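You operate a simulated robot arm through the tools that you are given. There is no shell and no other tool.

You are at the controls of a simulated robot arm. One attempt, no reset.

TASK
Focus, swing the gas nozzle to the steel plate, shut the shield and weld with three pulses.
Fine: open the shield before reaching in; the joint ends sound, not dull. Where these are worked on the way, their far stop is far enough and under half their travel is too little: shield.

Only the result counts: the job must be done as asked and must still hold three seconds after the hand-in. Knocking over, shifting, dropping, spilling or breaking anything else fails it.

THE ROBOT
A 7-joint arm with a two-finger gripper, fixed in place. Base frame: the origin is on the floor under the middle of its stand, x ahead of it, y to its left, z up. Units: m, degrees, N and s.
With the tool pointing down near the work surface it reaches from about 0.3 to 0.74 m from the base axis. Its first joint turns from -166.0 to 166.0 degrees. Payload 2.94 kg.
The tool frame sits at the grasp point between the pads (the TCP): z along the fingers, y along the line on which they close. The tips reach 0.03 m beyond it. The gripper opens to 0.138 m; its body begins 0.109 m behind the TCP.
Orientation is that of the tool frame in the base frame, as a unit quaternion [w, x, y, z]. With the fingers straight down and closing along the base's y, the tool's x points along the base's -x, its y along +y and its z along -z.

THE INTERFACE
- The arm moves only by the tool nudge_tool. Its argument "targets" is a list of rows, each a list of 3 entries, a list of its own where there are three numbers: the shift along the base's x, y, z in units of 20 mm (1.0 is 20 mm), then the turn, a rotation vector about the base's x, y, z in units of 5 degrees (1.0 is 5 degrees), then the gripper command, from -1 (fully open) to 1 (shut), values between in proportion. In form: [[[dx, dy, dz], [ax, ay, az], gripper], ...]. A call has 1 to 20 rows; each row shifts and turns the commanded pose from where the row before left it. A call with a number of a shift or a turn outside -1 to 1 is refused whole. Rows are played at 5 a second. More than 0.05 m and 8.6 degrees between two rows, or a gripper value outside its range, and nothing of the call is played. A pose out of reach is approached as far as the arm can. The call stops where the force on the tool passes 40 N (or 10 N more than at its start, if that is more) or the arm is blocked; 0.2 s more then pass. Each finger travels about 0.072 m/s and halts on what it meets, pressing with about 24 N; the grip force reading is that of the motor and also rises with nothing between the fingers. The clock runs only during rows and for 0.2 s after the last one: add rows that do not move to give the fingers time. The reply holds the time, the measured pose of the TCP, the force on the tool along the base axes, the opening and the grip force, in the units named above and with some noise, with the torque about the TCP (base axes, N m) and any sound that the robot's microphone picked up, and new pictures: "show" is both (left out), scene, wrist or none.
- Cameras (640 x 400 px; columns grow to the right, rows downward): "scene" is fixed at [0.0503, 0.5018, 1.4906]; the picture's right is [-0.78, -0.63, 0.00], its down [-0.27, 0.33, -0.90] and it looks along [0.57, -0.70, -0.43] (base axes); focal length 333 px, centre (320, 200). "wrist" rides on the gripper at [0.071, 0.019, -0.146] in the tool frame; the picture's right is [-0.26, 0.96, 0.00], its down [-0.85, -0.23, -0.48] and it looks along [-0.46, -0.13, 0.88] (tool axes); focal length 280 px, centre (320, 200).
- raise_lower(by): slides the trunk up (or, below 0, down) by that many m; the arm rides with it, the base frame stays. It gives what a move gives, with no picture.
- probe_pixels(camera, pixels): for up to 12 pixels [column, row] of the newest picture of that camera ("zoom" is the newest enlarged one), the place [x, y, z] in the base frame of the surface seen there, good to about 0.003 m. It takes no simulated time.
- zoom(camera, box): a new picture of the part [left, top, right, bottom] of that camera's present view, enlarged. It takes no simulated time.
- job_done(): hands the job in; it is judged then, once.

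Unless the task says otherwise, let go and move clear before handing in.

The tools are called after "Emit:" as a command line: name --argument value ..., lists and objects as JSON in quotes. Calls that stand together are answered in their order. nudge_tool: Moves the arm, as the interface text tells. Its arguments: {"type":"object","properties":{"targets":{"type":"array"},"show":{"type":"string","enum":["both","scene","wrist","none"]}},"required":["targets"]} The other tools are called the same way: raise_lower (by) moves the trunk up or down; probe_pixels (camera, pixels) gives the place of the surface under pixels of a picture; zoom (camera, box) takes an enlarged picture of a part of a camera's view; job_done () hands the job in.

At the start:

```text
clock: 0.0
tcp_pos: [0.3529, -0.3701, 1.1802]
orientation: [0.0, -0.001, 1.0, 0.0]
contact_force: [0.0, -0.2, -0.6]
torque: [0.02, 0.02, 0.01]
finger_gap: 0.1382
gripper_force: 0.1
trunk travel left (down, up): [-0.425, 0.029]
```

scene: 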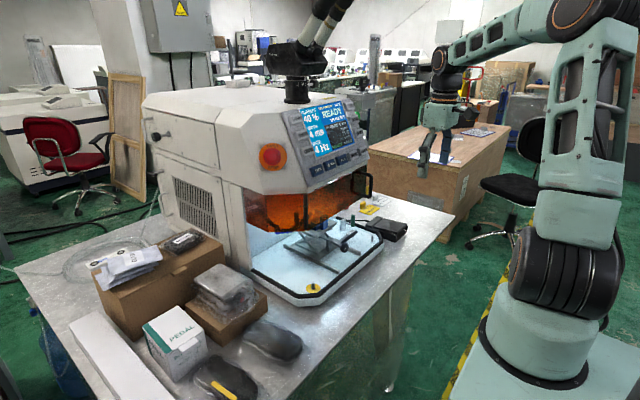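
wrist: 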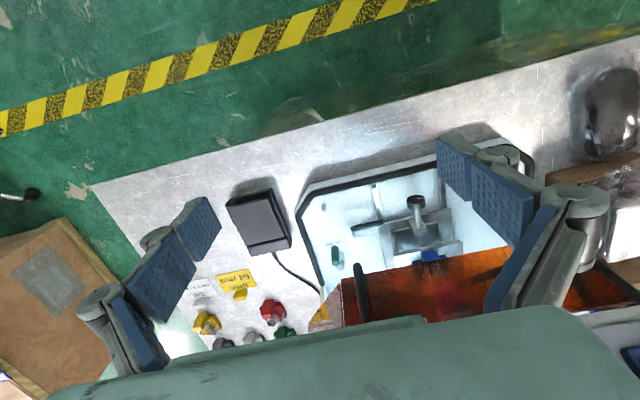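

The scene shows a laser welding machine with a screen at (330,130), an orange shield at (300,210) and a work chamber at (330,245), with a black pedal-like box at (390,230). I'll zoom in to read the labels and find the controls.

Emit:
zoom --camera "scene" --box '[230, 80, 430, 205]'

Emit:
zoom --camera "scene" --box '[230, 180, 430, 305]'

Emit:
zoom --camera "wrist" --box '[160, 140, 480, 340]'

Emit:
zoom --camera "scene" --box '[60, 220, 320, 400]'

```text
3.20 times, centred on (330, 142) of scene
```

zoom: 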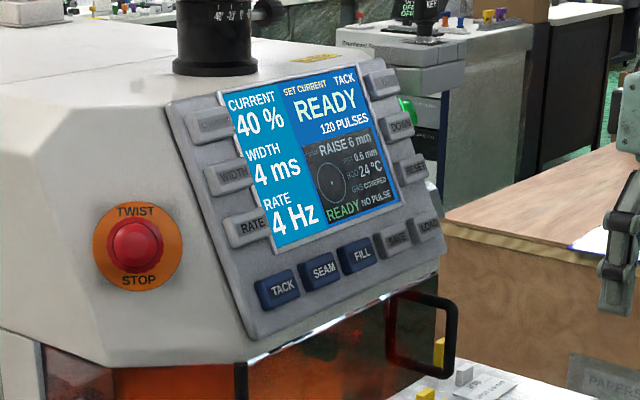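

```text
3.20 times, centred on (330, 242) of scene
```

zoom: 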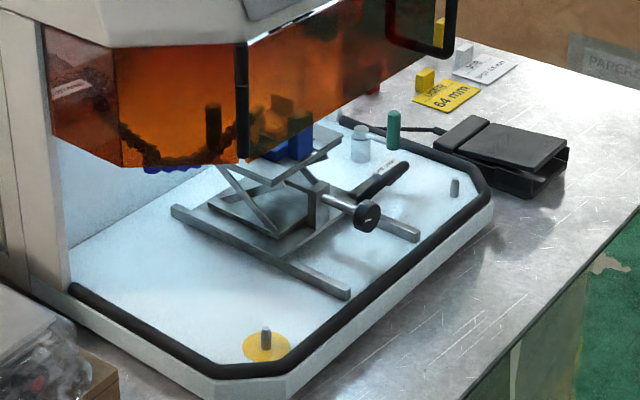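

```text
2.00 times, centred on (320, 240) of wrist
```

zoom: 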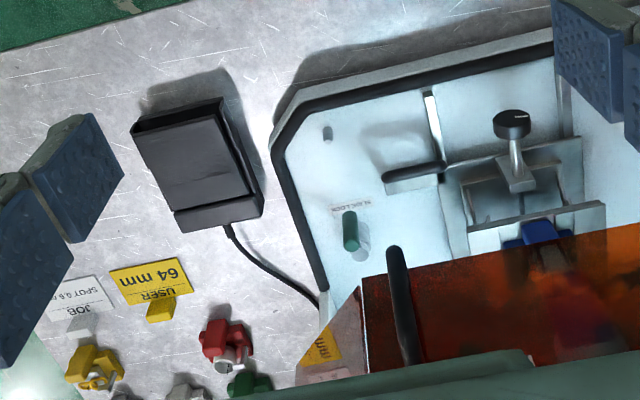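

```text
2.22 times, centred on (190, 310) of scene
```

zoom: 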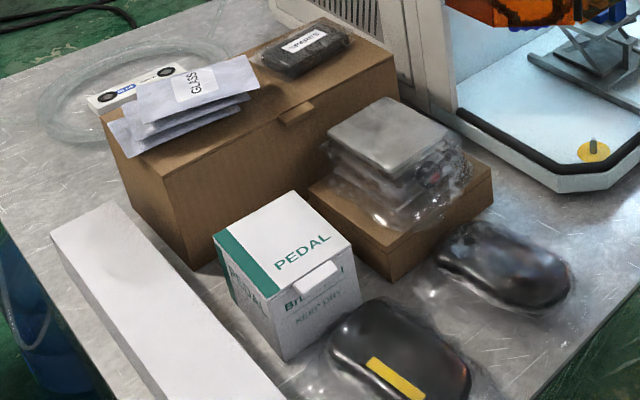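

The display shows "RAISE 6 mm", "GAS COVERED" and "NO PULSE", and cards lie near the pedal. I'll zoom closer and probe the positions of the main parts.

Emit:
zoom --camera "scene" --box '[300, 90, 370, 134]'

Emit:
zoom --camera "scene" --box '[300, 120, 380, 170]'

Emit:
zoom --camera "scene" --box '[340, 180, 420, 230]'

Emit:
zoom --camera "scene" --box '[300, 205, 380, 255]'

Emit:
zoom --camera "wrist" --box '[180, 250, 340, 350]'

Emit:
zoom --camera "wrist" --box '[310, 170, 470, 270]'

Emit:
probe_pixels --camera "scene" --pixels '[[345, 247], [313, 287], [353, 220], [271, 157], [313, 171], [331, 163], [343, 158], [368, 185], [305, 210], [352, 240], [395, 227], [325, 240]]'

Emit:
probe_pixels --camera "wrist" --pixels '[[416, 202], [335, 256], [366, 228], [322, 206], [430, 256], [362, 290], [258, 215], [240, 294], [272, 312], [207, 322], [425, 240], [400, 220]]'

```text
9.09 times, centred on (335, 112) of scene
```

zoom: 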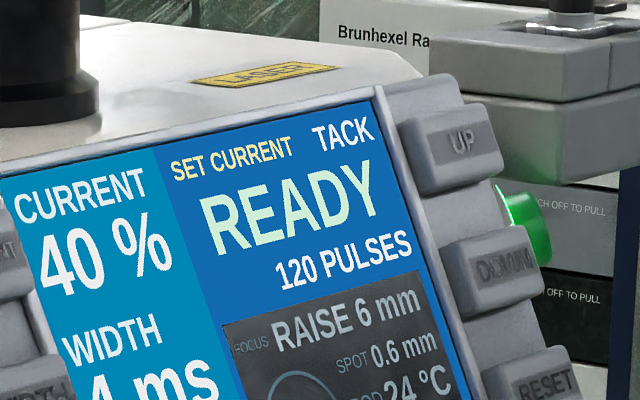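

```text
8.00 times, centred on (340, 145) of scene
```

zoom: 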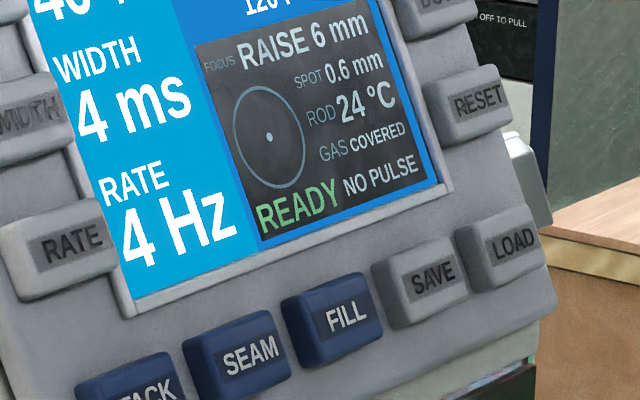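

```text
8.00 times, centred on (380, 205) of scene
```

zoom: 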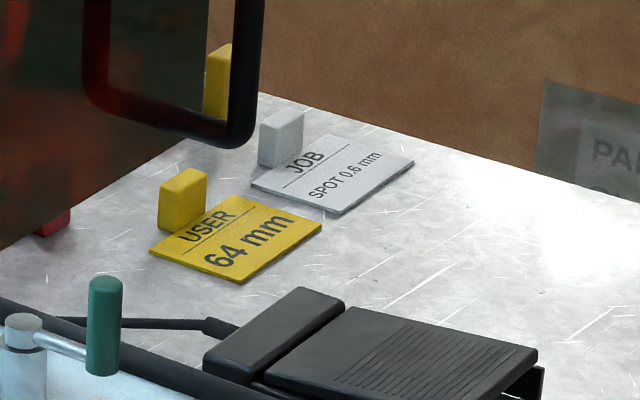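

```text
8.00 times, centred on (340, 230) of scene
```

zoom: 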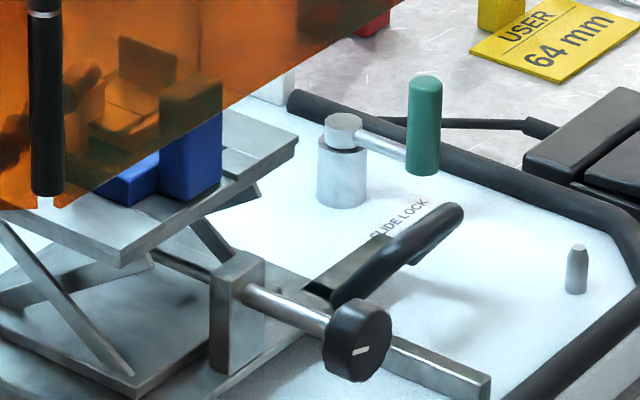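

```text
4.00 times, centred on (260, 300) of wrist
```

zoom: 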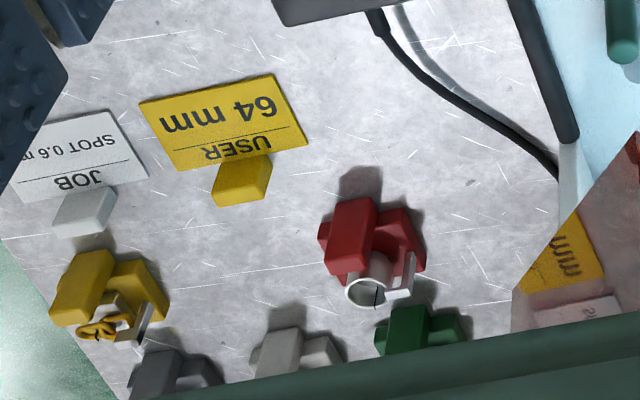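

```text
4.00 times, centred on (390, 220) of wrist
```

zoom: 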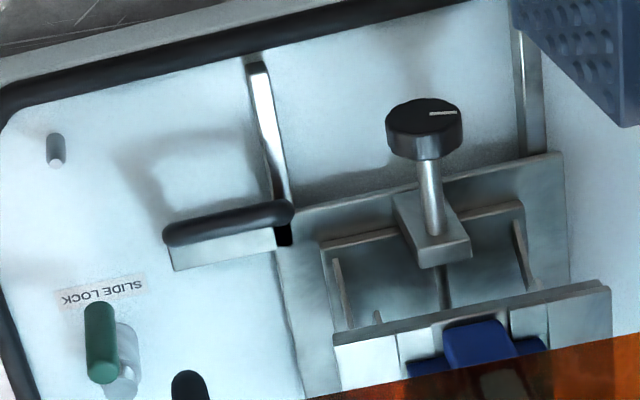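

```text
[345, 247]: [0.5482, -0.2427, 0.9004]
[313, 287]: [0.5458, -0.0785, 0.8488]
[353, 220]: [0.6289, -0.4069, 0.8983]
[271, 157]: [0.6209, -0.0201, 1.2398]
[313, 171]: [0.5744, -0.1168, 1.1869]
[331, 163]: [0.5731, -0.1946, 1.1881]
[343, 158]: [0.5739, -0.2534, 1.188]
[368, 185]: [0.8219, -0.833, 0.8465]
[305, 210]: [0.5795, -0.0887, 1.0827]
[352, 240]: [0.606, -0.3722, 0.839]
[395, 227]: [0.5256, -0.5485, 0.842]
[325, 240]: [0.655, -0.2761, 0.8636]
```

```text
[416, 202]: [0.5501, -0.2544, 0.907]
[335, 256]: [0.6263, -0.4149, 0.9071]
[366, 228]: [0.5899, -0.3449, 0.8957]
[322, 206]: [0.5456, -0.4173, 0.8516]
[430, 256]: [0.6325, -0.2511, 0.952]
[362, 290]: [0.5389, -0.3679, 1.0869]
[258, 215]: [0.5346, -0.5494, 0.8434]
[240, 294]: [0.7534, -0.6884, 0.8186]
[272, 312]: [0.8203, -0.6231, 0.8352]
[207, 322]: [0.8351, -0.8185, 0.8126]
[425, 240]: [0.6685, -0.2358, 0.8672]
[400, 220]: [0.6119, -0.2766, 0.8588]
```

The machine's front faces the robot at about x=0.55, with the knob at (0.55,-0.25,0.907), the slide lock at (0.63,-0.41,0.907) and the shield handle at (0.54,-0.37,1.087). I'll tilt the gripper up and back a little so the wrist camera looks into the chamber.

Emit:
nudge_tool --targets '[[[-0.5, 0.5, 0], [0, -1, 0], -1], [[-0.5, 0.5, 0], [0, -1, 0], -1], [[-0.5, 0.5, 0], [0, -1, 0], -1], [[-0.5, 0.5, 0], [0, -1, 0], -1], [[0, 0.5, 0], [0, -1, 0], -1], [[0, 0.5, 0], [0, -1, 0], -1], [[0, 0.5, 0], [0, -1, 0], -1], [[0, 0.5, 0], [0, -1, 0], -1], [[0, 0.5, 0], [0, -1, 0], -1]]'

```text
clock: 2.0
tcp_pos: [0.3129, -0.28, 1.18]
orientation: [0.383, 0.0, 0.924, -0.001]
contact_force: [0.2, 1.1, -0.7]
torque: [0.0, -0.01, -0.02]
finger_gap: 0.138
gripper_force: 0.2
trunk travel left (down, up): [-0.425, 0.029]
```

scene: 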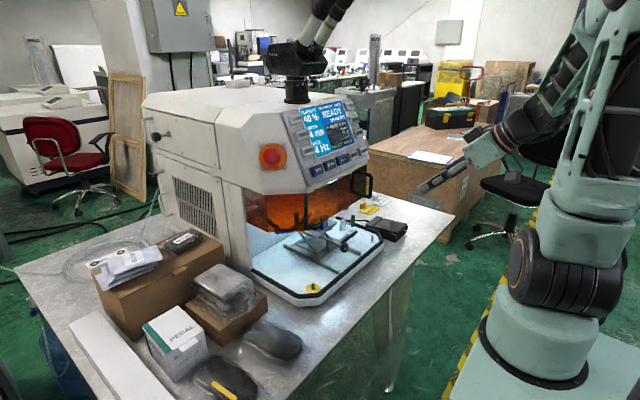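
wrist: 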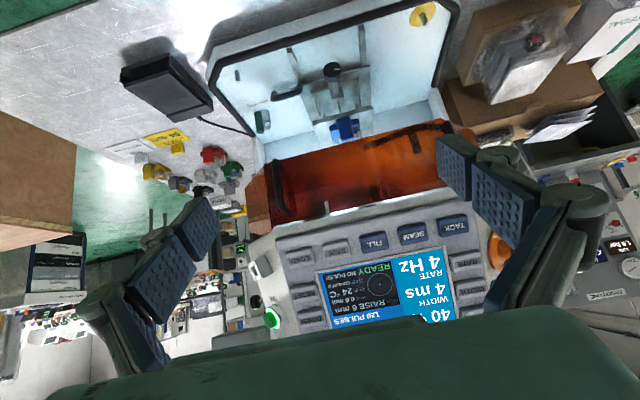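

Emit:
zoom --camera "wrist" --box '[240, 60, 480, 210]'

Emit:
zoom --camera "wrist" --box '[240, 190, 500, 352]'

Emit:
zoom --camera "wrist" --box '[100, 110, 260, 210]'

Emit:
probe_pixels --camera "wrist" --pixels '[[275, 190], [390, 135], [355, 180], [415, 165], [350, 215], [345, 128], [332, 70], [350, 125], [340, 135], [280, 160], [448, 140], [425, 10]]'

```text
2.67 times, centred on (360, 135) of wrist
```

zoom: 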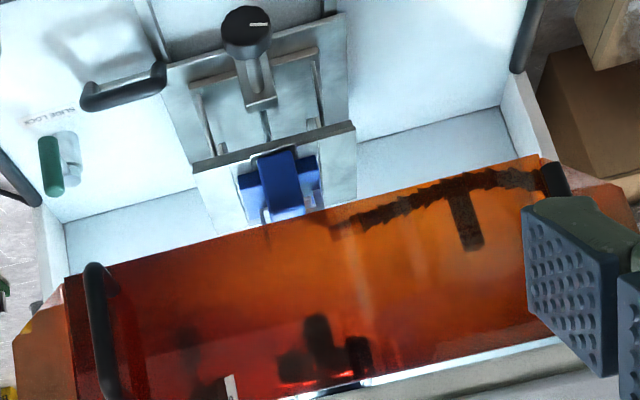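

```text
2.46 times, centred on (370, 271) of wrist
```

zoom: 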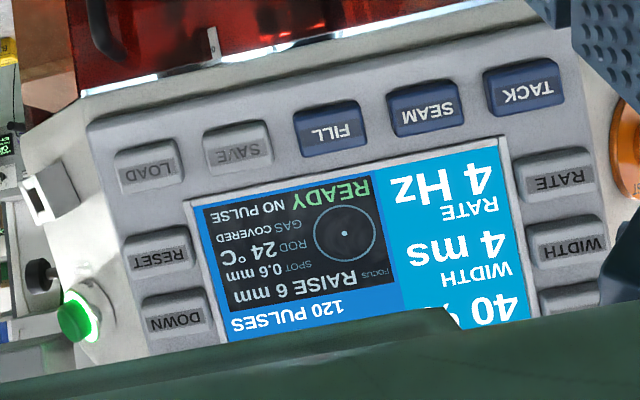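

```text
4.00 times, centred on (180, 160) of wrist
```

zoom: 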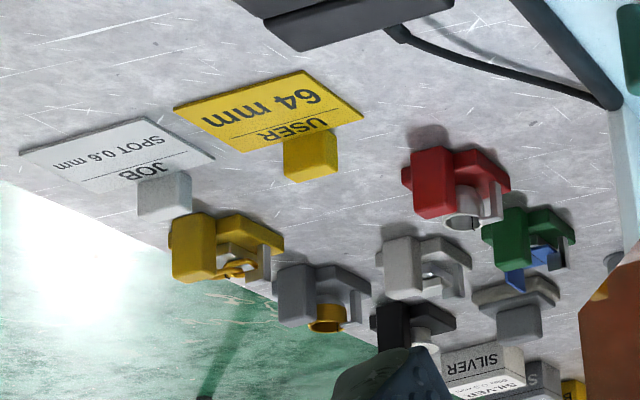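

```text
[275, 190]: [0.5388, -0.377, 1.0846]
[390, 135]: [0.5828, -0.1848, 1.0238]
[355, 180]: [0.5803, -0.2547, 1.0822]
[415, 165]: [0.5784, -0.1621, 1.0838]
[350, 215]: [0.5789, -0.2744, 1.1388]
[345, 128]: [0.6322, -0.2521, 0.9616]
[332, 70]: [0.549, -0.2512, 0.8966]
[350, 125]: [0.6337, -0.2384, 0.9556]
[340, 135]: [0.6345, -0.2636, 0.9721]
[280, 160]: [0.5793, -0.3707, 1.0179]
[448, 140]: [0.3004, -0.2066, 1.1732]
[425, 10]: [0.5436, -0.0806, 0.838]
```

The shield is an orange panel at x≈0.58 with a vertical handle at (0.539,-0.377,1.085), and the dark shapes behind it at about (350,190) are probably the nozzle and laser head. I'll lower the trunk to look in under the shield.

Emit:
raise_lower --by -0.15

Emit:
nudge_tool --targets '[[[0, 0, 0], [0, 0, 0], -1]]'

```text
clock: 3.8
tcp_pos: [0.3133, -0.2791, 1.03]
orientation: [0.383, 0.0, 0.924, 0.0]
contact_force: [-0.8, 0.2, -0.3]
torque: [0.01, 0.02, 0.02]
finger_gap: 0.1383
gripper_force: 0.1
trunk travel left (down, up): [-0.275, 0.179]
```

```text
clock: 4.2
tcp_pos: [0.3127, -0.2787, 1.0304]
orientation: [0.383, 0.001, 0.924, 0.0]
contact_force: [-0.2, -0.4, -0.1]
torque: [0.04, 0.01, -0.02]
finger_gap: 0.1379
gripper_force: 0.1
trunk travel left (down, up): [-0.275, 0.179]
```

scene: 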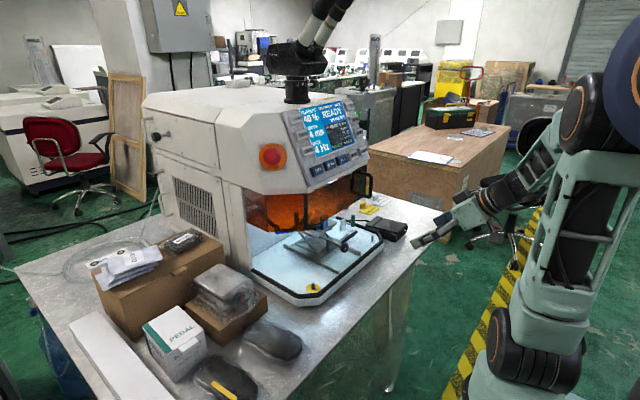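
wrist: 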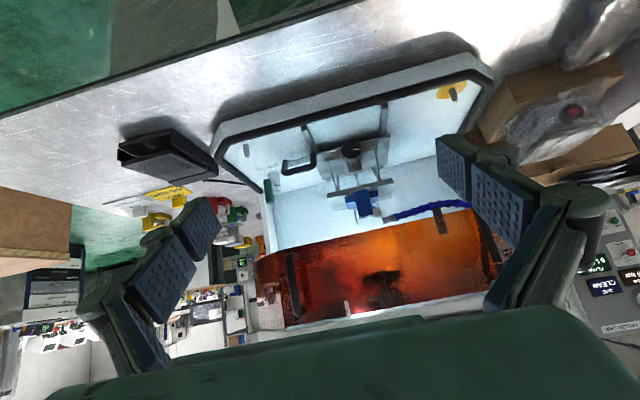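

Emit:
zoom --camera "wrist" --box '[230, 130, 500, 320]'

Emit:
zoom --camera "wrist" --box '[320, 180, 450, 260]'

Emit:
probe_pixels --camera "wrist" --pixels '[[280, 258], [297, 285], [438, 220], [384, 217], [460, 200], [420, 210], [372, 285], [360, 200], [361, 212], [340, 205], [470, 250], [490, 245]]'

```text
2.11 times, centred on (365, 225) of wrist
```

zoom: 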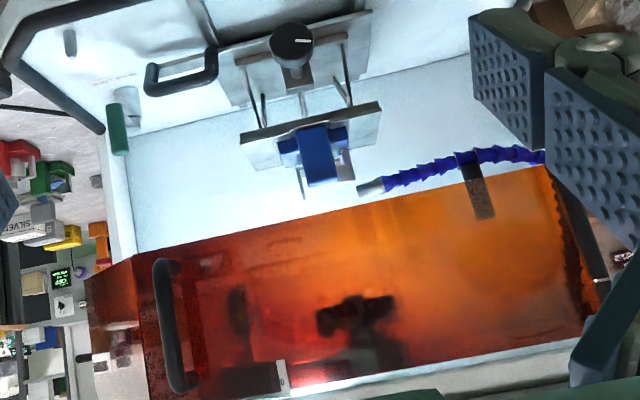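

```text
4.92 times, centred on (385, 220) of wrist
```

zoom: 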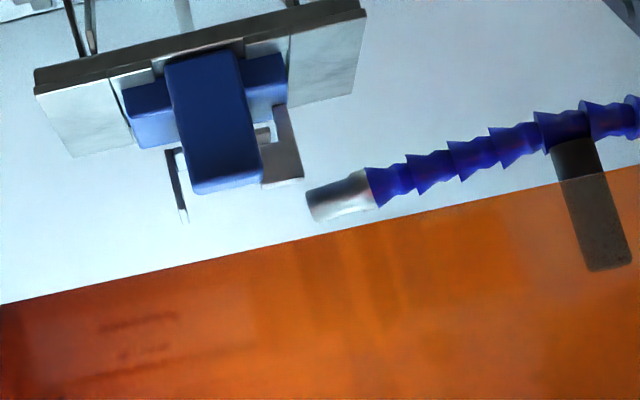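

```text
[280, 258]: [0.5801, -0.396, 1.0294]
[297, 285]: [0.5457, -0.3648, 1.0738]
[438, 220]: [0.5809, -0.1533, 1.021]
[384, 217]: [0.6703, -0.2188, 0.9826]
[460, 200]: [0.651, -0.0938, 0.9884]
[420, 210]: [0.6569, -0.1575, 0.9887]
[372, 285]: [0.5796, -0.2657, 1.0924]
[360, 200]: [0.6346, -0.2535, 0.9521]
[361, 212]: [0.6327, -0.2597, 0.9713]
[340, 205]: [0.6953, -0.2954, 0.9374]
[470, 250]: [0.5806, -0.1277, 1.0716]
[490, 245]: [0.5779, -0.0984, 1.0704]
```

The nozzle tip shows at wrist (384,217), about (0.67,-0.219,0.983), on a blue hose with a dark grip at (438,220), and the blue jig on the jack is at (0.633,-0.255,0.96). I'll probe the remaining outlines: table edge, shield edges, handle ends, knob and arm links.

Emit:
probe_pixels --camera "wrist" --pixels '[[240, 40], [100, 100], [225, 120], [480, 65], [350, 148], [250, 260], [285, 318], [300, 310], [290, 258], [348, 308], [160, 155], [450, 92]]'

Emit:
probe_pixels --camera "scene" --pixels '[[590, 140], [570, 200], [575, 100], [510, 190], [470, 215], [530, 350], [600, 300], [545, 140], [620, 60], [440, 235], [500, 370], [590, 90]]'

Emit:
zoom --camera "scene" --box '[235, 170, 385, 264]'

```text
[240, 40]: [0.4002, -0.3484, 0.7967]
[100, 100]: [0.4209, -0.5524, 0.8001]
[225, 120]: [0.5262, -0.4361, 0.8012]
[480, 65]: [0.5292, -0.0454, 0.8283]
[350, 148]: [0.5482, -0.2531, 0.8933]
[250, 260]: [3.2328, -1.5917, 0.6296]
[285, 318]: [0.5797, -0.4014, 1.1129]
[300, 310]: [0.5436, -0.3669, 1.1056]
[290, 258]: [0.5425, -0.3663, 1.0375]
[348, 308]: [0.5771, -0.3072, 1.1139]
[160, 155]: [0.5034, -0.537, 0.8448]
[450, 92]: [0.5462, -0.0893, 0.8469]
```

```text
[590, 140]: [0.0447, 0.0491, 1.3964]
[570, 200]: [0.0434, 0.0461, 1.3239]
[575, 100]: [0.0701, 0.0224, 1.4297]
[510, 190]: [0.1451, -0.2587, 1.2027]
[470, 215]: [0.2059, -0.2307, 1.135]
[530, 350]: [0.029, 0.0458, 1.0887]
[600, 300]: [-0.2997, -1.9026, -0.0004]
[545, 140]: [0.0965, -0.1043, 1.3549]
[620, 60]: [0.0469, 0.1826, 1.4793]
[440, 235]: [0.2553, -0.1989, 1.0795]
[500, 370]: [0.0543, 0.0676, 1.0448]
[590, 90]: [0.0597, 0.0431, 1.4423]
```

```text
4.26 times, centred on (310, 217) of scene
```

zoom: 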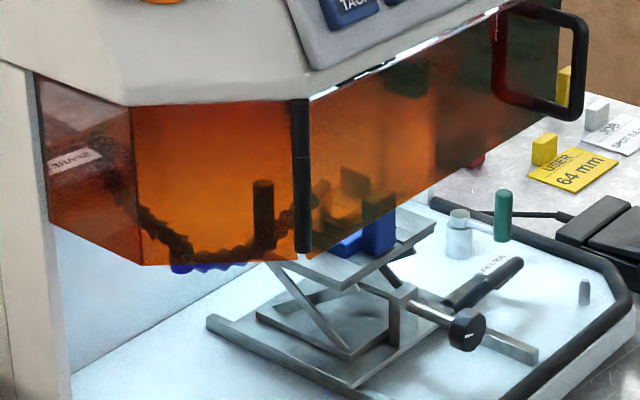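

The scene zoom shows a hinge rod at the shield's left edge (y≈-0.09) and a U-handle at its right edge, with the bar at about (0.543,-0.367,1.04–1.11), so the shield should swing out toward the robot. I'll line the half-open gripper up in front of the handle bar.

Emit:
nudge_tool --targets '[[[0, -0.7, 0.5], [0, 0, 0], 0], [[0, -0.7, 0.5], [0, 0, 0], 0], [[0, -1, 0.5], [0, 0, 0], 0], [[0, -1, 0.5], [0, 0, 0], 0], [[1, -1, 0], [0, 0, 0], 0], [[1, 0, 0], [0, 0, 0], 0], [[1, 0, 0], [0, 0, 0], 0], [[1, 0, 0], [0, 0, 0], 0], [[1, 0, 0], [0, 0, 0], 0], [[1, 0, 0], [0, 0, 0], 0], [[1, 0, 0], [0, 0, 0], 0], [[1, 0, 0], [0, 0, 0], 0], [[0.2, 0, 0], [0, 0, 0], 0]]'

```text
clock: 7.0
tcp_pos: [0.4776, -0.367, 1.0701]
orientation: [0.383, 0.001, 0.924, 0.0]
contact_force: [0.4, -0.9, -0.9]
torque: [-0.02, 0.0, -0.03]
finger_gap: 0.0687
gripper_force: 0.1
trunk travel left (down, up): [-0.275, 0.179]
```

scene: 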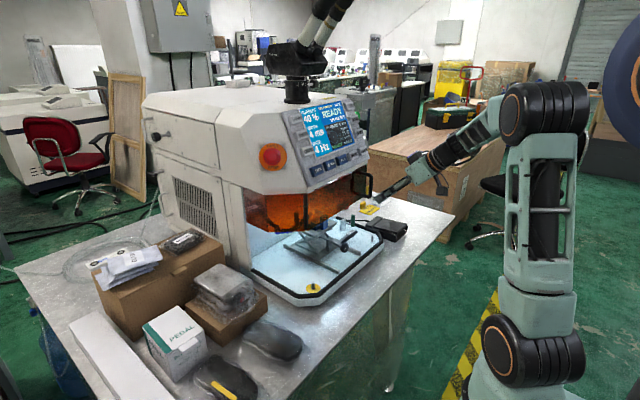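
wrist: 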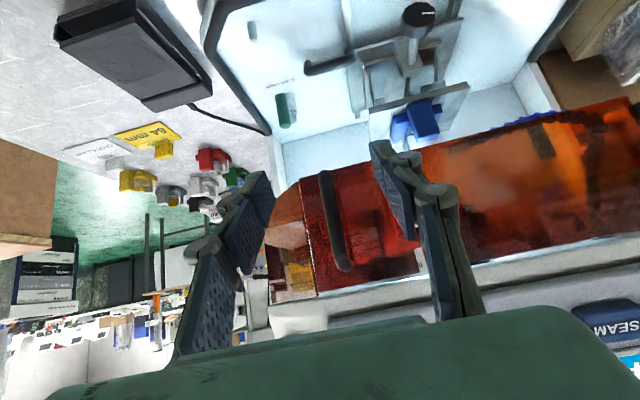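

Emit:
zoom --camera "wrist" --box '[220, 130, 480, 310]'

Emit:
probe_pixels --camera "wrist" --pixels '[[323, 185], [332, 215], [340, 250], [347, 268], [325, 174], [310, 230], [385, 150], [260, 175], [370, 220], [540, 140]]'

```text
2.22 times, centred on (350, 220) of wrist
```

zoom: 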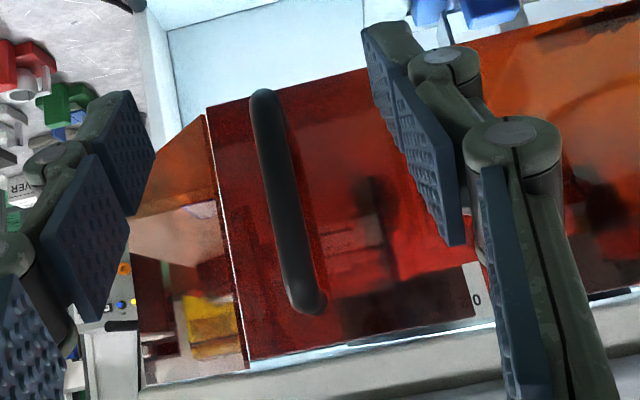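

```text
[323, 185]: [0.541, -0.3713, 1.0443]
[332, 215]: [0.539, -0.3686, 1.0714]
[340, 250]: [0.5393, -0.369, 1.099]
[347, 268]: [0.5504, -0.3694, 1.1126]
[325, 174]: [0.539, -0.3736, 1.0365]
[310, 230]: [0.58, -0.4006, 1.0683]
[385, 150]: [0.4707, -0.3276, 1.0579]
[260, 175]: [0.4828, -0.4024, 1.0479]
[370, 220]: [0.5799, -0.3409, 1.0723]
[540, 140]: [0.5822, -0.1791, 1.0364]
```

The bar is centred at about (0.543,-0.370,1.07), between the pads. I'll move in 62 mm and close on it.

Emit:
nudge_tool --targets '[[[1, -0.15, 0], [0, 0, 0], 0], [[1, 0, 0.1], [0, 0, 0], 0], [[0.7, 0, 0], [0, 0, 0], 0], [[0.4, 0, 0], [0, 0, 0], 0], [[0, 0, 0], [0, 0, 0], 0.8], [[0, 0, 0], [0, 0, 0], 0.8], [[0, 0, 0], [0, 0, 0], 0.8], [[0, 0, 0], [0, 0, 0], 0.8]]'

```text
clock: 8.8
tcp_pos: [0.5395, -0.3713, 1.0717]
orientation: [0.383, 0.001, 0.924, -0.001]
contact_force: [-0.1, 0.1, 0.9]
torque: [0.01, 0.03, 0.0]
finger_gap: 0.014
gripper_force: 0.0
trunk travel left (down, up): [-0.275, 0.179]
```

scene: 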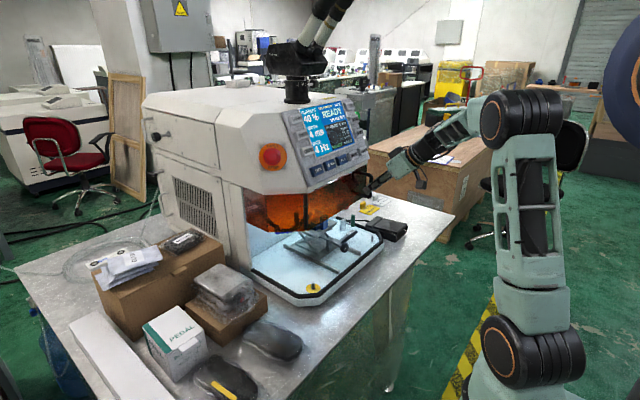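
wrist: 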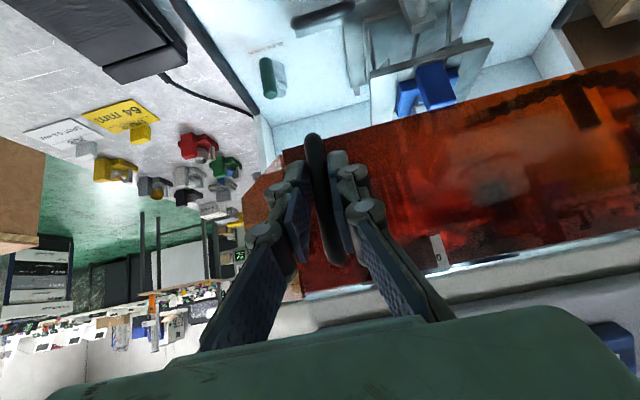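

The fingers straddle the bar at wrist (320,190) with 14 mm between them. I'll grip it fully and pull gently along the hinge arc.

Emit:
nudge_tool --targets '[[[0, 0, 0], [0, 0, 0], 1], [[0, 0, 0], [0, 0, 0], 1], [[-0.4, 0.05, 0], [0, 0, 0], 1], [[-0.4, 0.08, 0], [0, 0, 0], 1], [[-0.4, 0.1, 0], [0, 0, 0], 1], [[-0.6, 0.14, 0], [0, 0, 0], 1], [[-0.6, 0.16, 0], [0, 0, 0], 1]]'

```text
clock: 10.3
tcp_pos: [0.491, -0.3591, 1.0723]
orientation: [0.383, 0.0, 0.924, 0.001]
contact_force: [2.4, 5.6, 1.2]
torque: [0.22, -0.02, 0.1]
finger_gap: 0.0105
gripper_force: 38.2
trunk travel left (down, up): [-0.275, 0.179]
```

scene: 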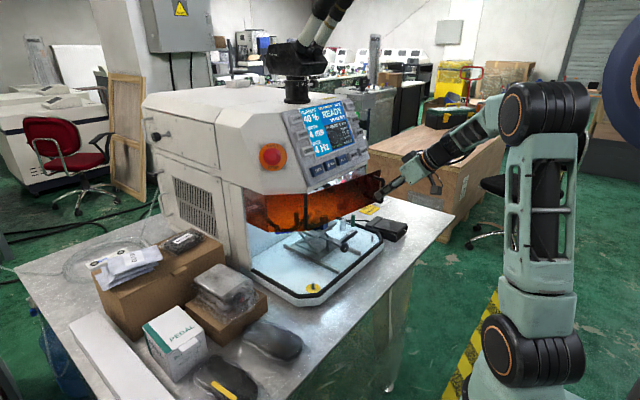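
wrist: 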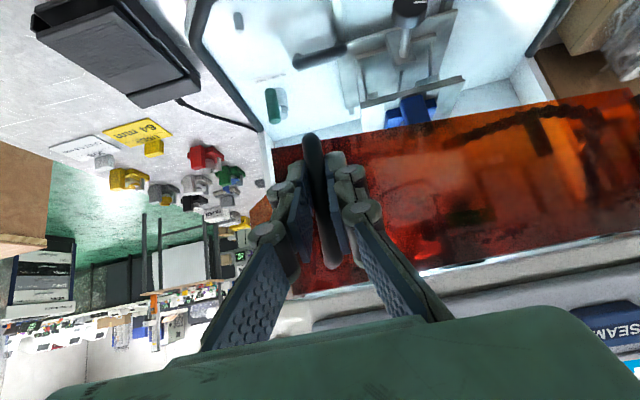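

The shield is swinging out around its left hinge, with forces of about 6 N. I'll keep going along the arc to about 30°.

Emit:
nudge_tool --targets '[[[-0.58, 0.23, 0], [0, 0, 0], 1], [[-0.58, 0.23, 0], [0, 0, 0], 1], [[-0.56, 0.28, 0], [0, 0, 0], 1], [[-0.56, 0.28, 0], [0, 0, 0], 1], [[-0.53, 0.31, 0], [0, 0, 0], 1], [[-0.53, 0.31, 0], [0, 0, 0], 1], [[-0.5, 0.355, 0], [0, 0, 0], 1], [[-0.5, 0.355, 0], [0, 0, 0], 1]]'

```text
clock: 12.2
tcp_pos: [0.4058, -0.3124, 1.0716]
orientation: [0.382, -0.001, 0.924, 0.0]
contact_force: [9.0, 11.4, -4.6]
torque: [0.45, -0.45, 0.05]
finger_gap: 0.0108
gripper_force: 37.9
trunk travel left (down, up): [-0.275, 0.179]
```

scene: 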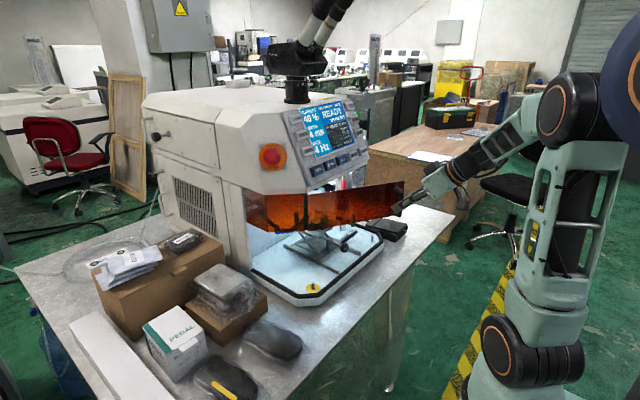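
wrist: 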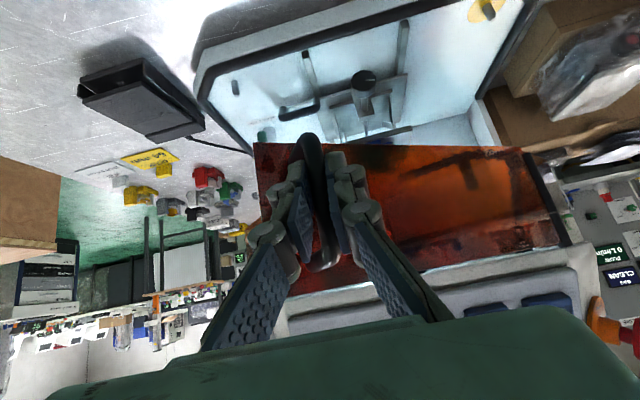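

The shield is about 30° open, and the 14 N force points straight at the hinge, so my arc is slightly too wide. I'll correct the centre and go on to about 45° with a little yaw.

Emit:
nudge_tool --targets '[[[-0.37, 0.465, 0], [0, 0, -0.3], 1], [[-0.37, 0.465, 0], [0, 0, -0.3], 1], [[-0.37, 0.465, 0], [0, 0, -0.3], 1], [[-0.38, 0.47, 0], [0, 0, -0.3], 1], [[-0.38, 0.47, 0], [0, 0, -0.3], 1], [[-0.38, 0.47, 0], [0, 0, -0.3], 1]]'

```text
clock: 13.4
tcp_pos: [0.3698, -0.2744, 1.0677]
orientation: [0.377, 0.063, 0.924, -0.025]
contact_force: [-5.2, -6.2, 23.9]
torque: [-0.02, 0.84, -0.37]
finger_gap: 0.0106
gripper_force: 37.7
trunk travel left (down, up): [-0.275, 0.179]
stopped in row 6: the force on the tool passed its limit at 69 N (the readings are from after the stop); the commanded pose is now the measured one
```

scene: 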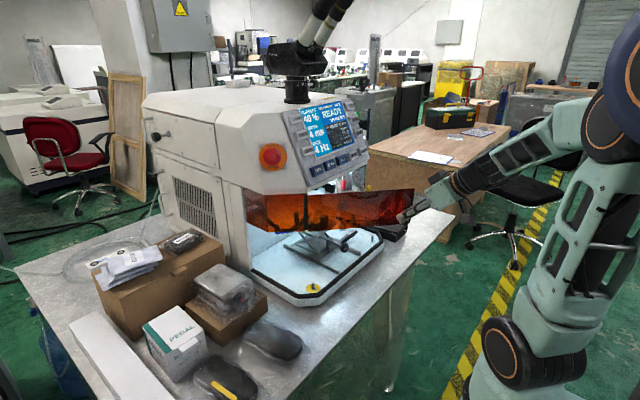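
wrist: 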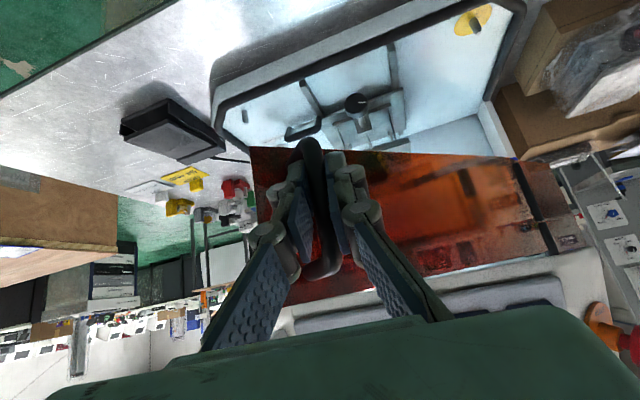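

The call stopped at about 41° with a 69 N spike and a lasting upward force of 24 N. I'll zoom in on the grip before going on.

Emit:
zoom --camera "wrist" --box '[230, 120, 430, 290]'

Emit:
zoom --camera "scene" --box '[300, 170, 460, 270]'

Emit:
probe_pixels --camera "wrist" --pixels '[[305, 145], [315, 170], [328, 270], [320, 280], [255, 200], [270, 165], [400, 220], [540, 240], [500, 200], [352, 190]]'

```text
2.35 times, centred on (330, 205) of wrist
```

zoom: 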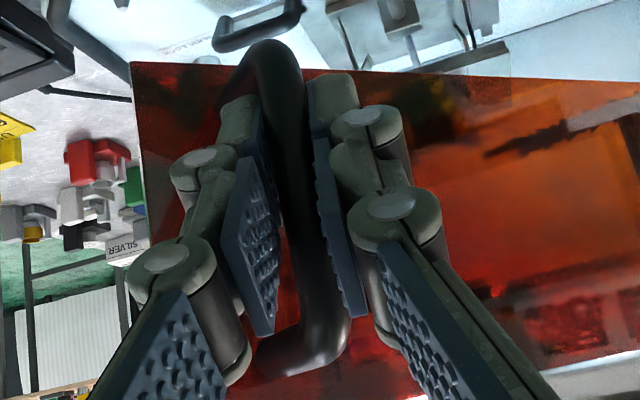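

```text
4.00 times, centred on (380, 220) of scene
```

zoom: 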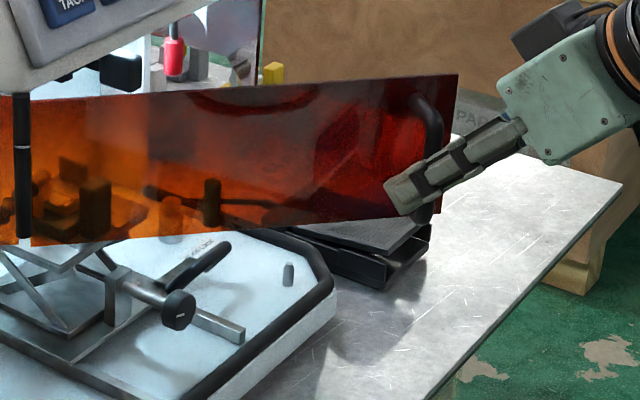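

```text
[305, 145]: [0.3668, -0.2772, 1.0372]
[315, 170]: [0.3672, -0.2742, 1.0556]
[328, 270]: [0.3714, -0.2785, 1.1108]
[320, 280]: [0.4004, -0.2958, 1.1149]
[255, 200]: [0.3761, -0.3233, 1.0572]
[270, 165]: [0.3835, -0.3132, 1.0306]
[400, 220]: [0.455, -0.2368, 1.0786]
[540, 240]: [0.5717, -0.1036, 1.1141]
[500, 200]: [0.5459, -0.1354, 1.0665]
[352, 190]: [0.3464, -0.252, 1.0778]
```

The lower fingertip is riding on the handle's bottom bend (z≈1.037), which explains the upward force. I'll loosen the grip, move up 17 mm along the bar, re-grip, and continue.

Emit:
nudge_tool --targets '[[[0, 0, 0], [0, 0, 0], 0.7], [[0, 0, 0.2], [0, 0, 0], 0.65], [[0, 0, 0.35], [0, 0, 0], 0.65], [[0, 0, 0.35], [0, 0, 0], 0.65], [[0, 0, 0], [0, 0, 0], 0.65]]'

```text
clock: 14.6
tcp_pos: [0.3714, -0.2695, 1.0729]
orientation: [0.367, 0.061, 0.928, -0.015]
contact_force: [0.1, -0.1, -0.3]
torque: [0.03, -0.02, 0.01]
finger_gap: 0.0244
gripper_force: 0.2
trunk travel left (down, up): [-0.275, 0.179]
```

scene: 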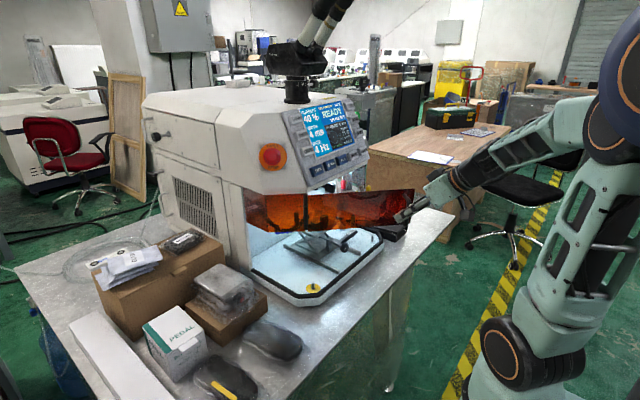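
wrist: 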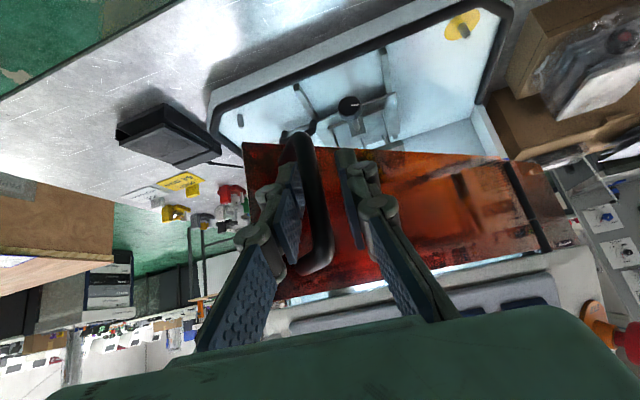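

The force is gone, but z rose only to 1.073 of the 1.086 commanded and the tilt slipped, so the folded arm is at a limit here. I'll back off the handle while tipping the tool more vertical, then push the shield from inside with the fingers down.

Emit:
nudge_tool --targets '[[[-0.3, -0.1, 0], [0, 0, 0], 0.4], [[-0.6, 0.1, 0], [0, 0.4, 0], 0.4], [[-0.6, 0.1, 0], [0, 0.6, 0], 0.4], [[-0.6, 0.1, 0.2], [0, 0.8, 0], 0.4], [[-0.2, 0.1, 0.4], [0, 1, 0], 0.4], [[0, 0, 0.5], [0, 1, 0], 0.4]]'

```text
clock: 16.0
tcp_pos: [0.3255, -0.2669, 1.103]
orientation: [0.215, 0.059, 0.974, -0.031]
contact_force: [0.9, 0.3, -0.5]
torque: [-0.01, 0.06, -0.01]
finger_gap: 0.0414
gripper_force: 0.0
trunk travel left (down, up): [-0.275, 0.179]
```

scene: 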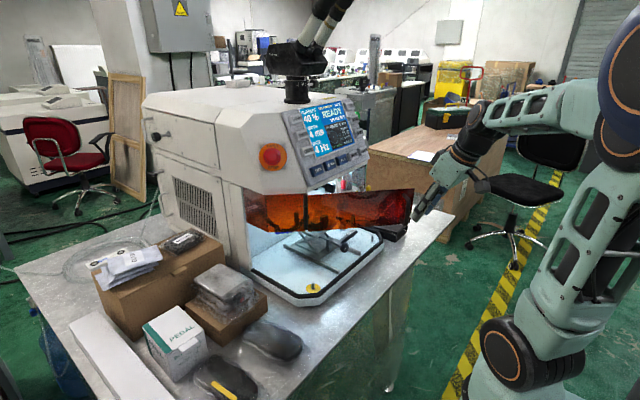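
wrist: 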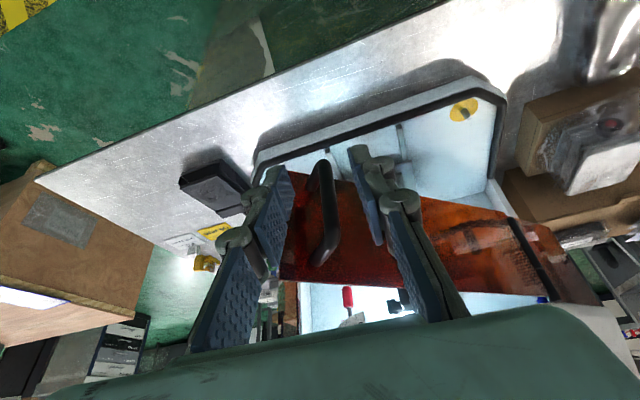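

The gripper backed off cleanly. I'll raise the trunk so the arm is less folded, then square the tool to vertical above the shield's top edge.

Emit:
raise_lower --by 0.14

Emit:
nudge_tool --targets '[[[0, 0, 0], [0, 1, 0], 1], [[0, 0, 0], [0, 1, 0], 1], [[0.5, -0.5, 0], [0, 1, 0], 1], [[0.8, -0.5, 0], [0, 1, 0], 1], [[1, -0.5, 0], [0, 1, 0], 1], [[1, -0.5, 0], [0, 0, 0], 1], [[1, -0.4, 0], [0, 0, 0], 1], [[1, -0.4, 0], [0, 0, 0], 1], [[0.9, 0, 0], [0, 0, 0], 1]]'

```text
clock: 17.6
tcp_pos: [0.3259, -0.264, 1.243]
orientation: [0.215, 0.056, 0.975, -0.03]
contact_force: [0.8, 0.1, 0.0]
torque: [0.0, 0.03, 0.0]
finger_gap: 0.0414
gripper_force: 0.0
trunk travel left (down, up): [-0.415, 0.039]
```

```text
clock: 19.6
tcp_pos: [0.451, -0.3199, 1.2441]
orientation: [0.001, 0.048, 0.998, -0.043]
contact_force: [-0.5, 0.0, 0.3]
torque: [0.01, 0.02, 0.04]
finger_gap: 0.0002
gripper_force: 24.3
trunk travel left (down, up): [-0.415, 0.039]
```

scene: 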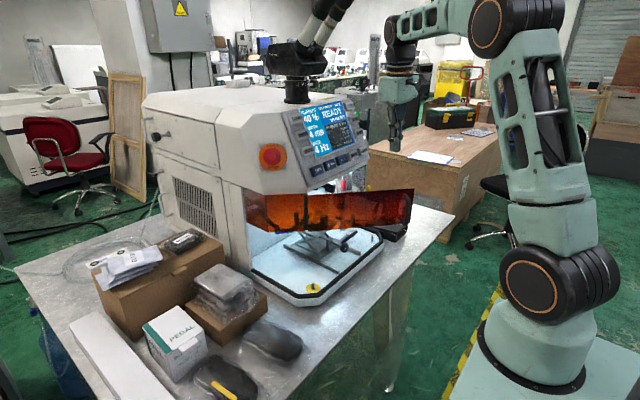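
wrist: 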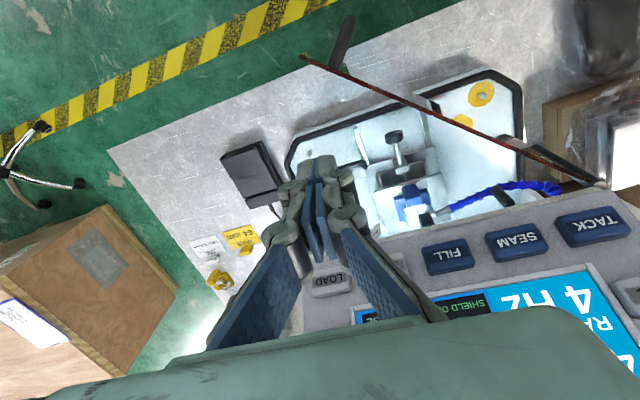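

The screen now reads "SHIELD O…" at wrist (480,305), and the shield's top edge runs from (305,55) to (600,180). I'll probe that edge and the interior, and zoom in.

Emit:
probe_pixels --camera "wrist" --pixels '[[310, 58], [400, 100], [450, 120], [520, 150], [590, 180], [345, 40], [330, 65], [415, 195], [430, 215], [395, 135], [385, 222], [445, 210]]'

Emit:
zoom --camera "wrist" --box '[340, 100, 500, 240]'

Emit:
zoom --camera "scene" --box '[290, 90, 380, 200]'

```text
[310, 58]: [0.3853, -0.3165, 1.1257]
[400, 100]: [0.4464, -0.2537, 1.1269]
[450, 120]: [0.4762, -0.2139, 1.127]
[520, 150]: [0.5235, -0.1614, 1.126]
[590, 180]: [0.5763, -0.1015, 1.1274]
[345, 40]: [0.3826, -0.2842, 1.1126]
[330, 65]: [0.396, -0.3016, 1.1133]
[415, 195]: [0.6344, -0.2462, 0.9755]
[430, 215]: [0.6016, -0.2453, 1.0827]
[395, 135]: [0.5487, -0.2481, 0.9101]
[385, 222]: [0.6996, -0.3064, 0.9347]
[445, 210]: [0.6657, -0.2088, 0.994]
```

```text
2.86 times, centred on (420, 170) of wrist
```

zoom: 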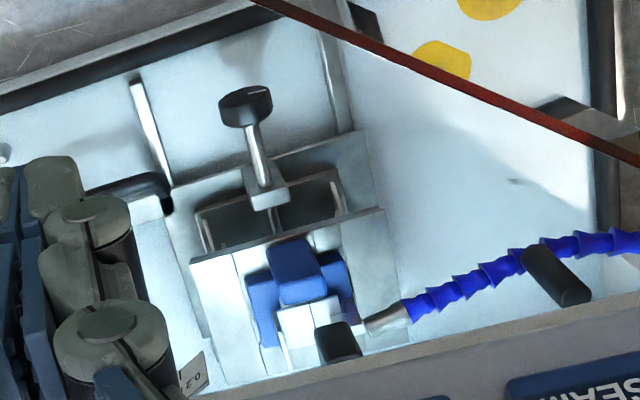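

```text
3.64 times, centred on (335, 145) of scene
```

zoom: 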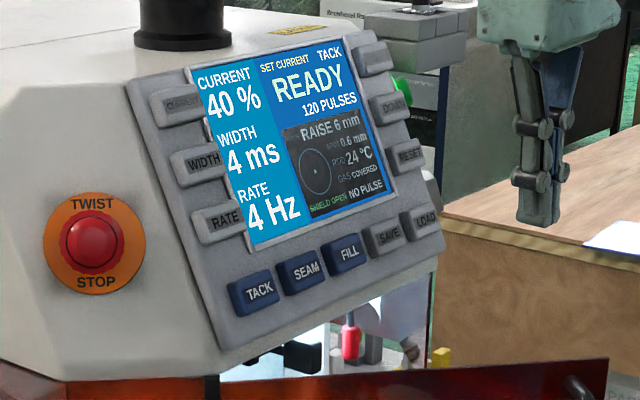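

Emit:
zoom --camera "scene" --box '[325, 115, 365, 150]'

Emit:
zoom --camera "wrist" --box '[390, 170, 450, 230]'

Emit:
zoom --camera "wrist" --box '[430, 80, 600, 220]'

```text
11.43 times, centred on (345, 132) of scene
```

zoom: 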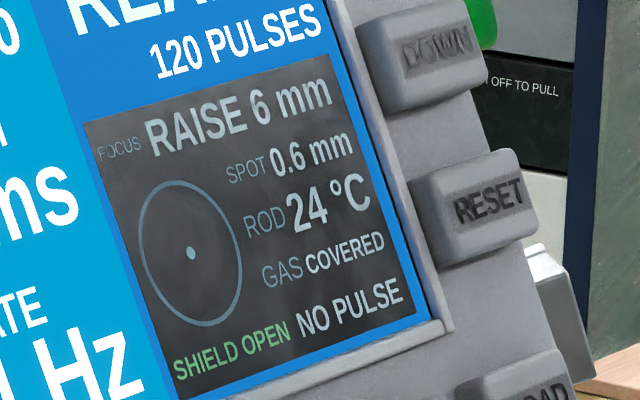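

```text
6.67 times, centred on (420, 200) of wrist
```

zoom: 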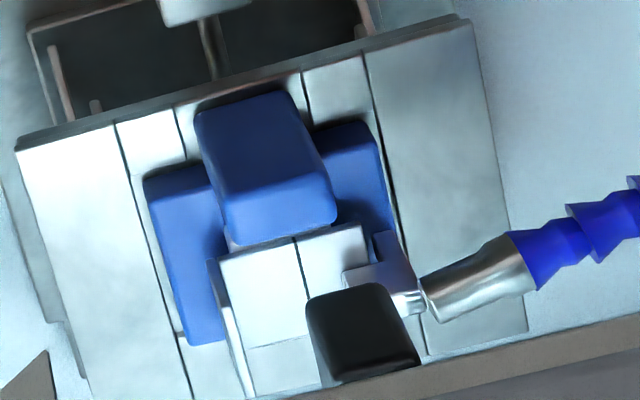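

```text
2.86 times, centred on (515, 150) of wrist
```

zoom: 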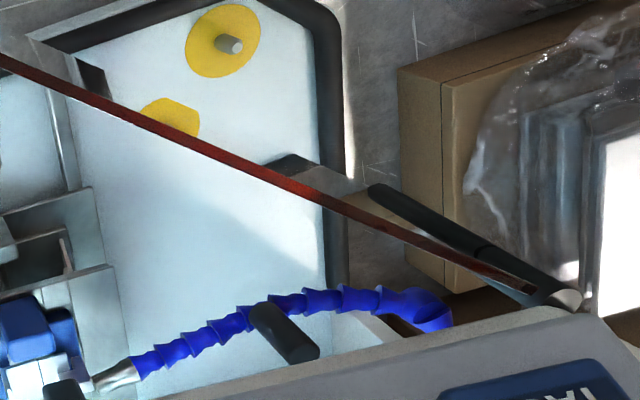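

The shield is about 41.6° open with its top edge at z=1.126, and the closed fingers are 47 mm inside it. I'll go down behind it and then sweep it toward the robot's left.

Emit:
nudge_tool --targets '[[[0, 0, -1], [0, 0, 0], 1], [[0, 0, -1], [0, 0, 0], 1], [[0, 0, -1], [0, 0, 0], 1], [[0, 0, -1], [0, 0, 0], 1], [[0, 0, -1], [0, 0, 0], 1], [[0, 0, -1], [0, 0, 0], 1], [[0, 0, -1], [0, 0, 0], 1], [[0, 0, -0.5], [0, 0, 0], 1]]'

```text
clock: 21.4
tcp_pos: [0.4509, -0.3202, 1.0937]
orientation: [0.002, 0.049, 0.998, -0.042]
contact_force: [-0.1, 0.0, -0.5]
torque: [0.0, -0.01, 0.03]
finger_gap: 0.0
gripper_force: 24.0
trunk travel left (down, up): [-0.415, 0.039]
```

scene: 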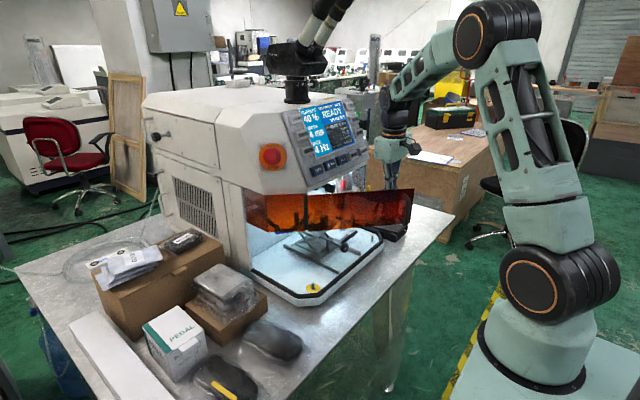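
wrist: 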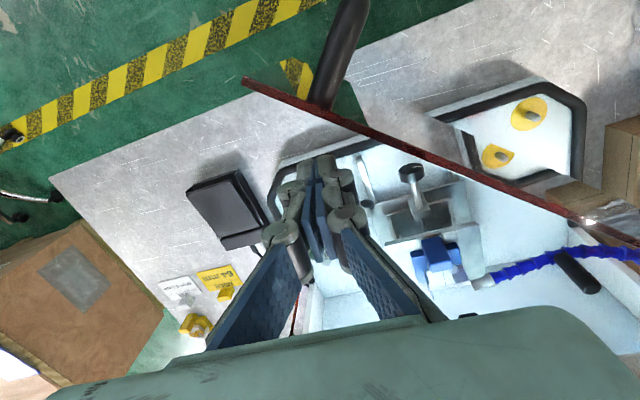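

The fingers are behind the shield at (0.451,-0.320,1.094) with no contact. I'll sweep around the hinge in small steps.

Emit:
nudge_tool --targets '[[[-0.45, 0.315, 0], [0, 0, 0], 1], [[-0.45, 0.315, 0], [0, 0, 0], 1], [[-0.45, 0.315, 0], [0, 0, 0], 1], [[-0.45, 0.315, 0], [0, 0, 0], 1], [[-0.4, 0.4, 0], [0, 0, 0], 1], [[-0.4, 0.4, 0], [0, 0, 0], 1], [[-0.4, 0.4, 0], [0, 0, 0], 1], [[-0.4, 0.4, 0], [0, 0, 0], 1]]'

```text
clock: 23.2
tcp_pos: [0.3818, -0.262, 1.0946]
orientation: [0.002, 0.048, 0.998, -0.043]
contact_force: [0.5, 0.1, -0.1]
torque: [-0.01, -0.01, -0.02]
finger_gap: 0.0001
gripper_force: 24.1
trunk travel left (down, up): [-0.415, 0.039]
```

scene: 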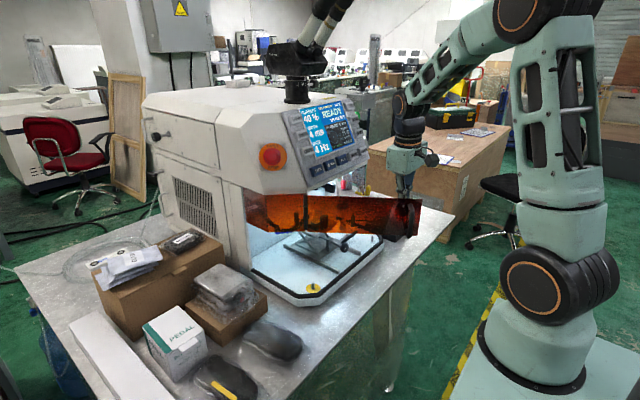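
wrist: 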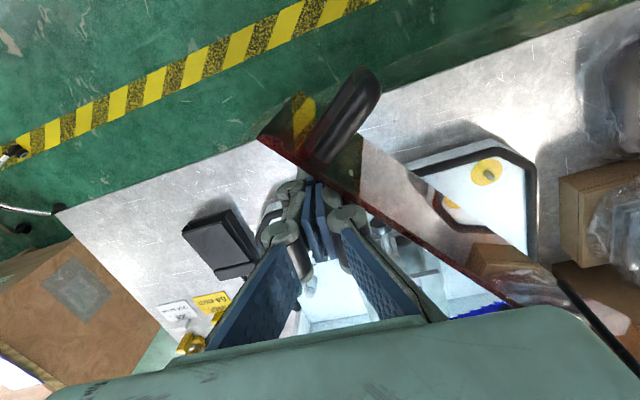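

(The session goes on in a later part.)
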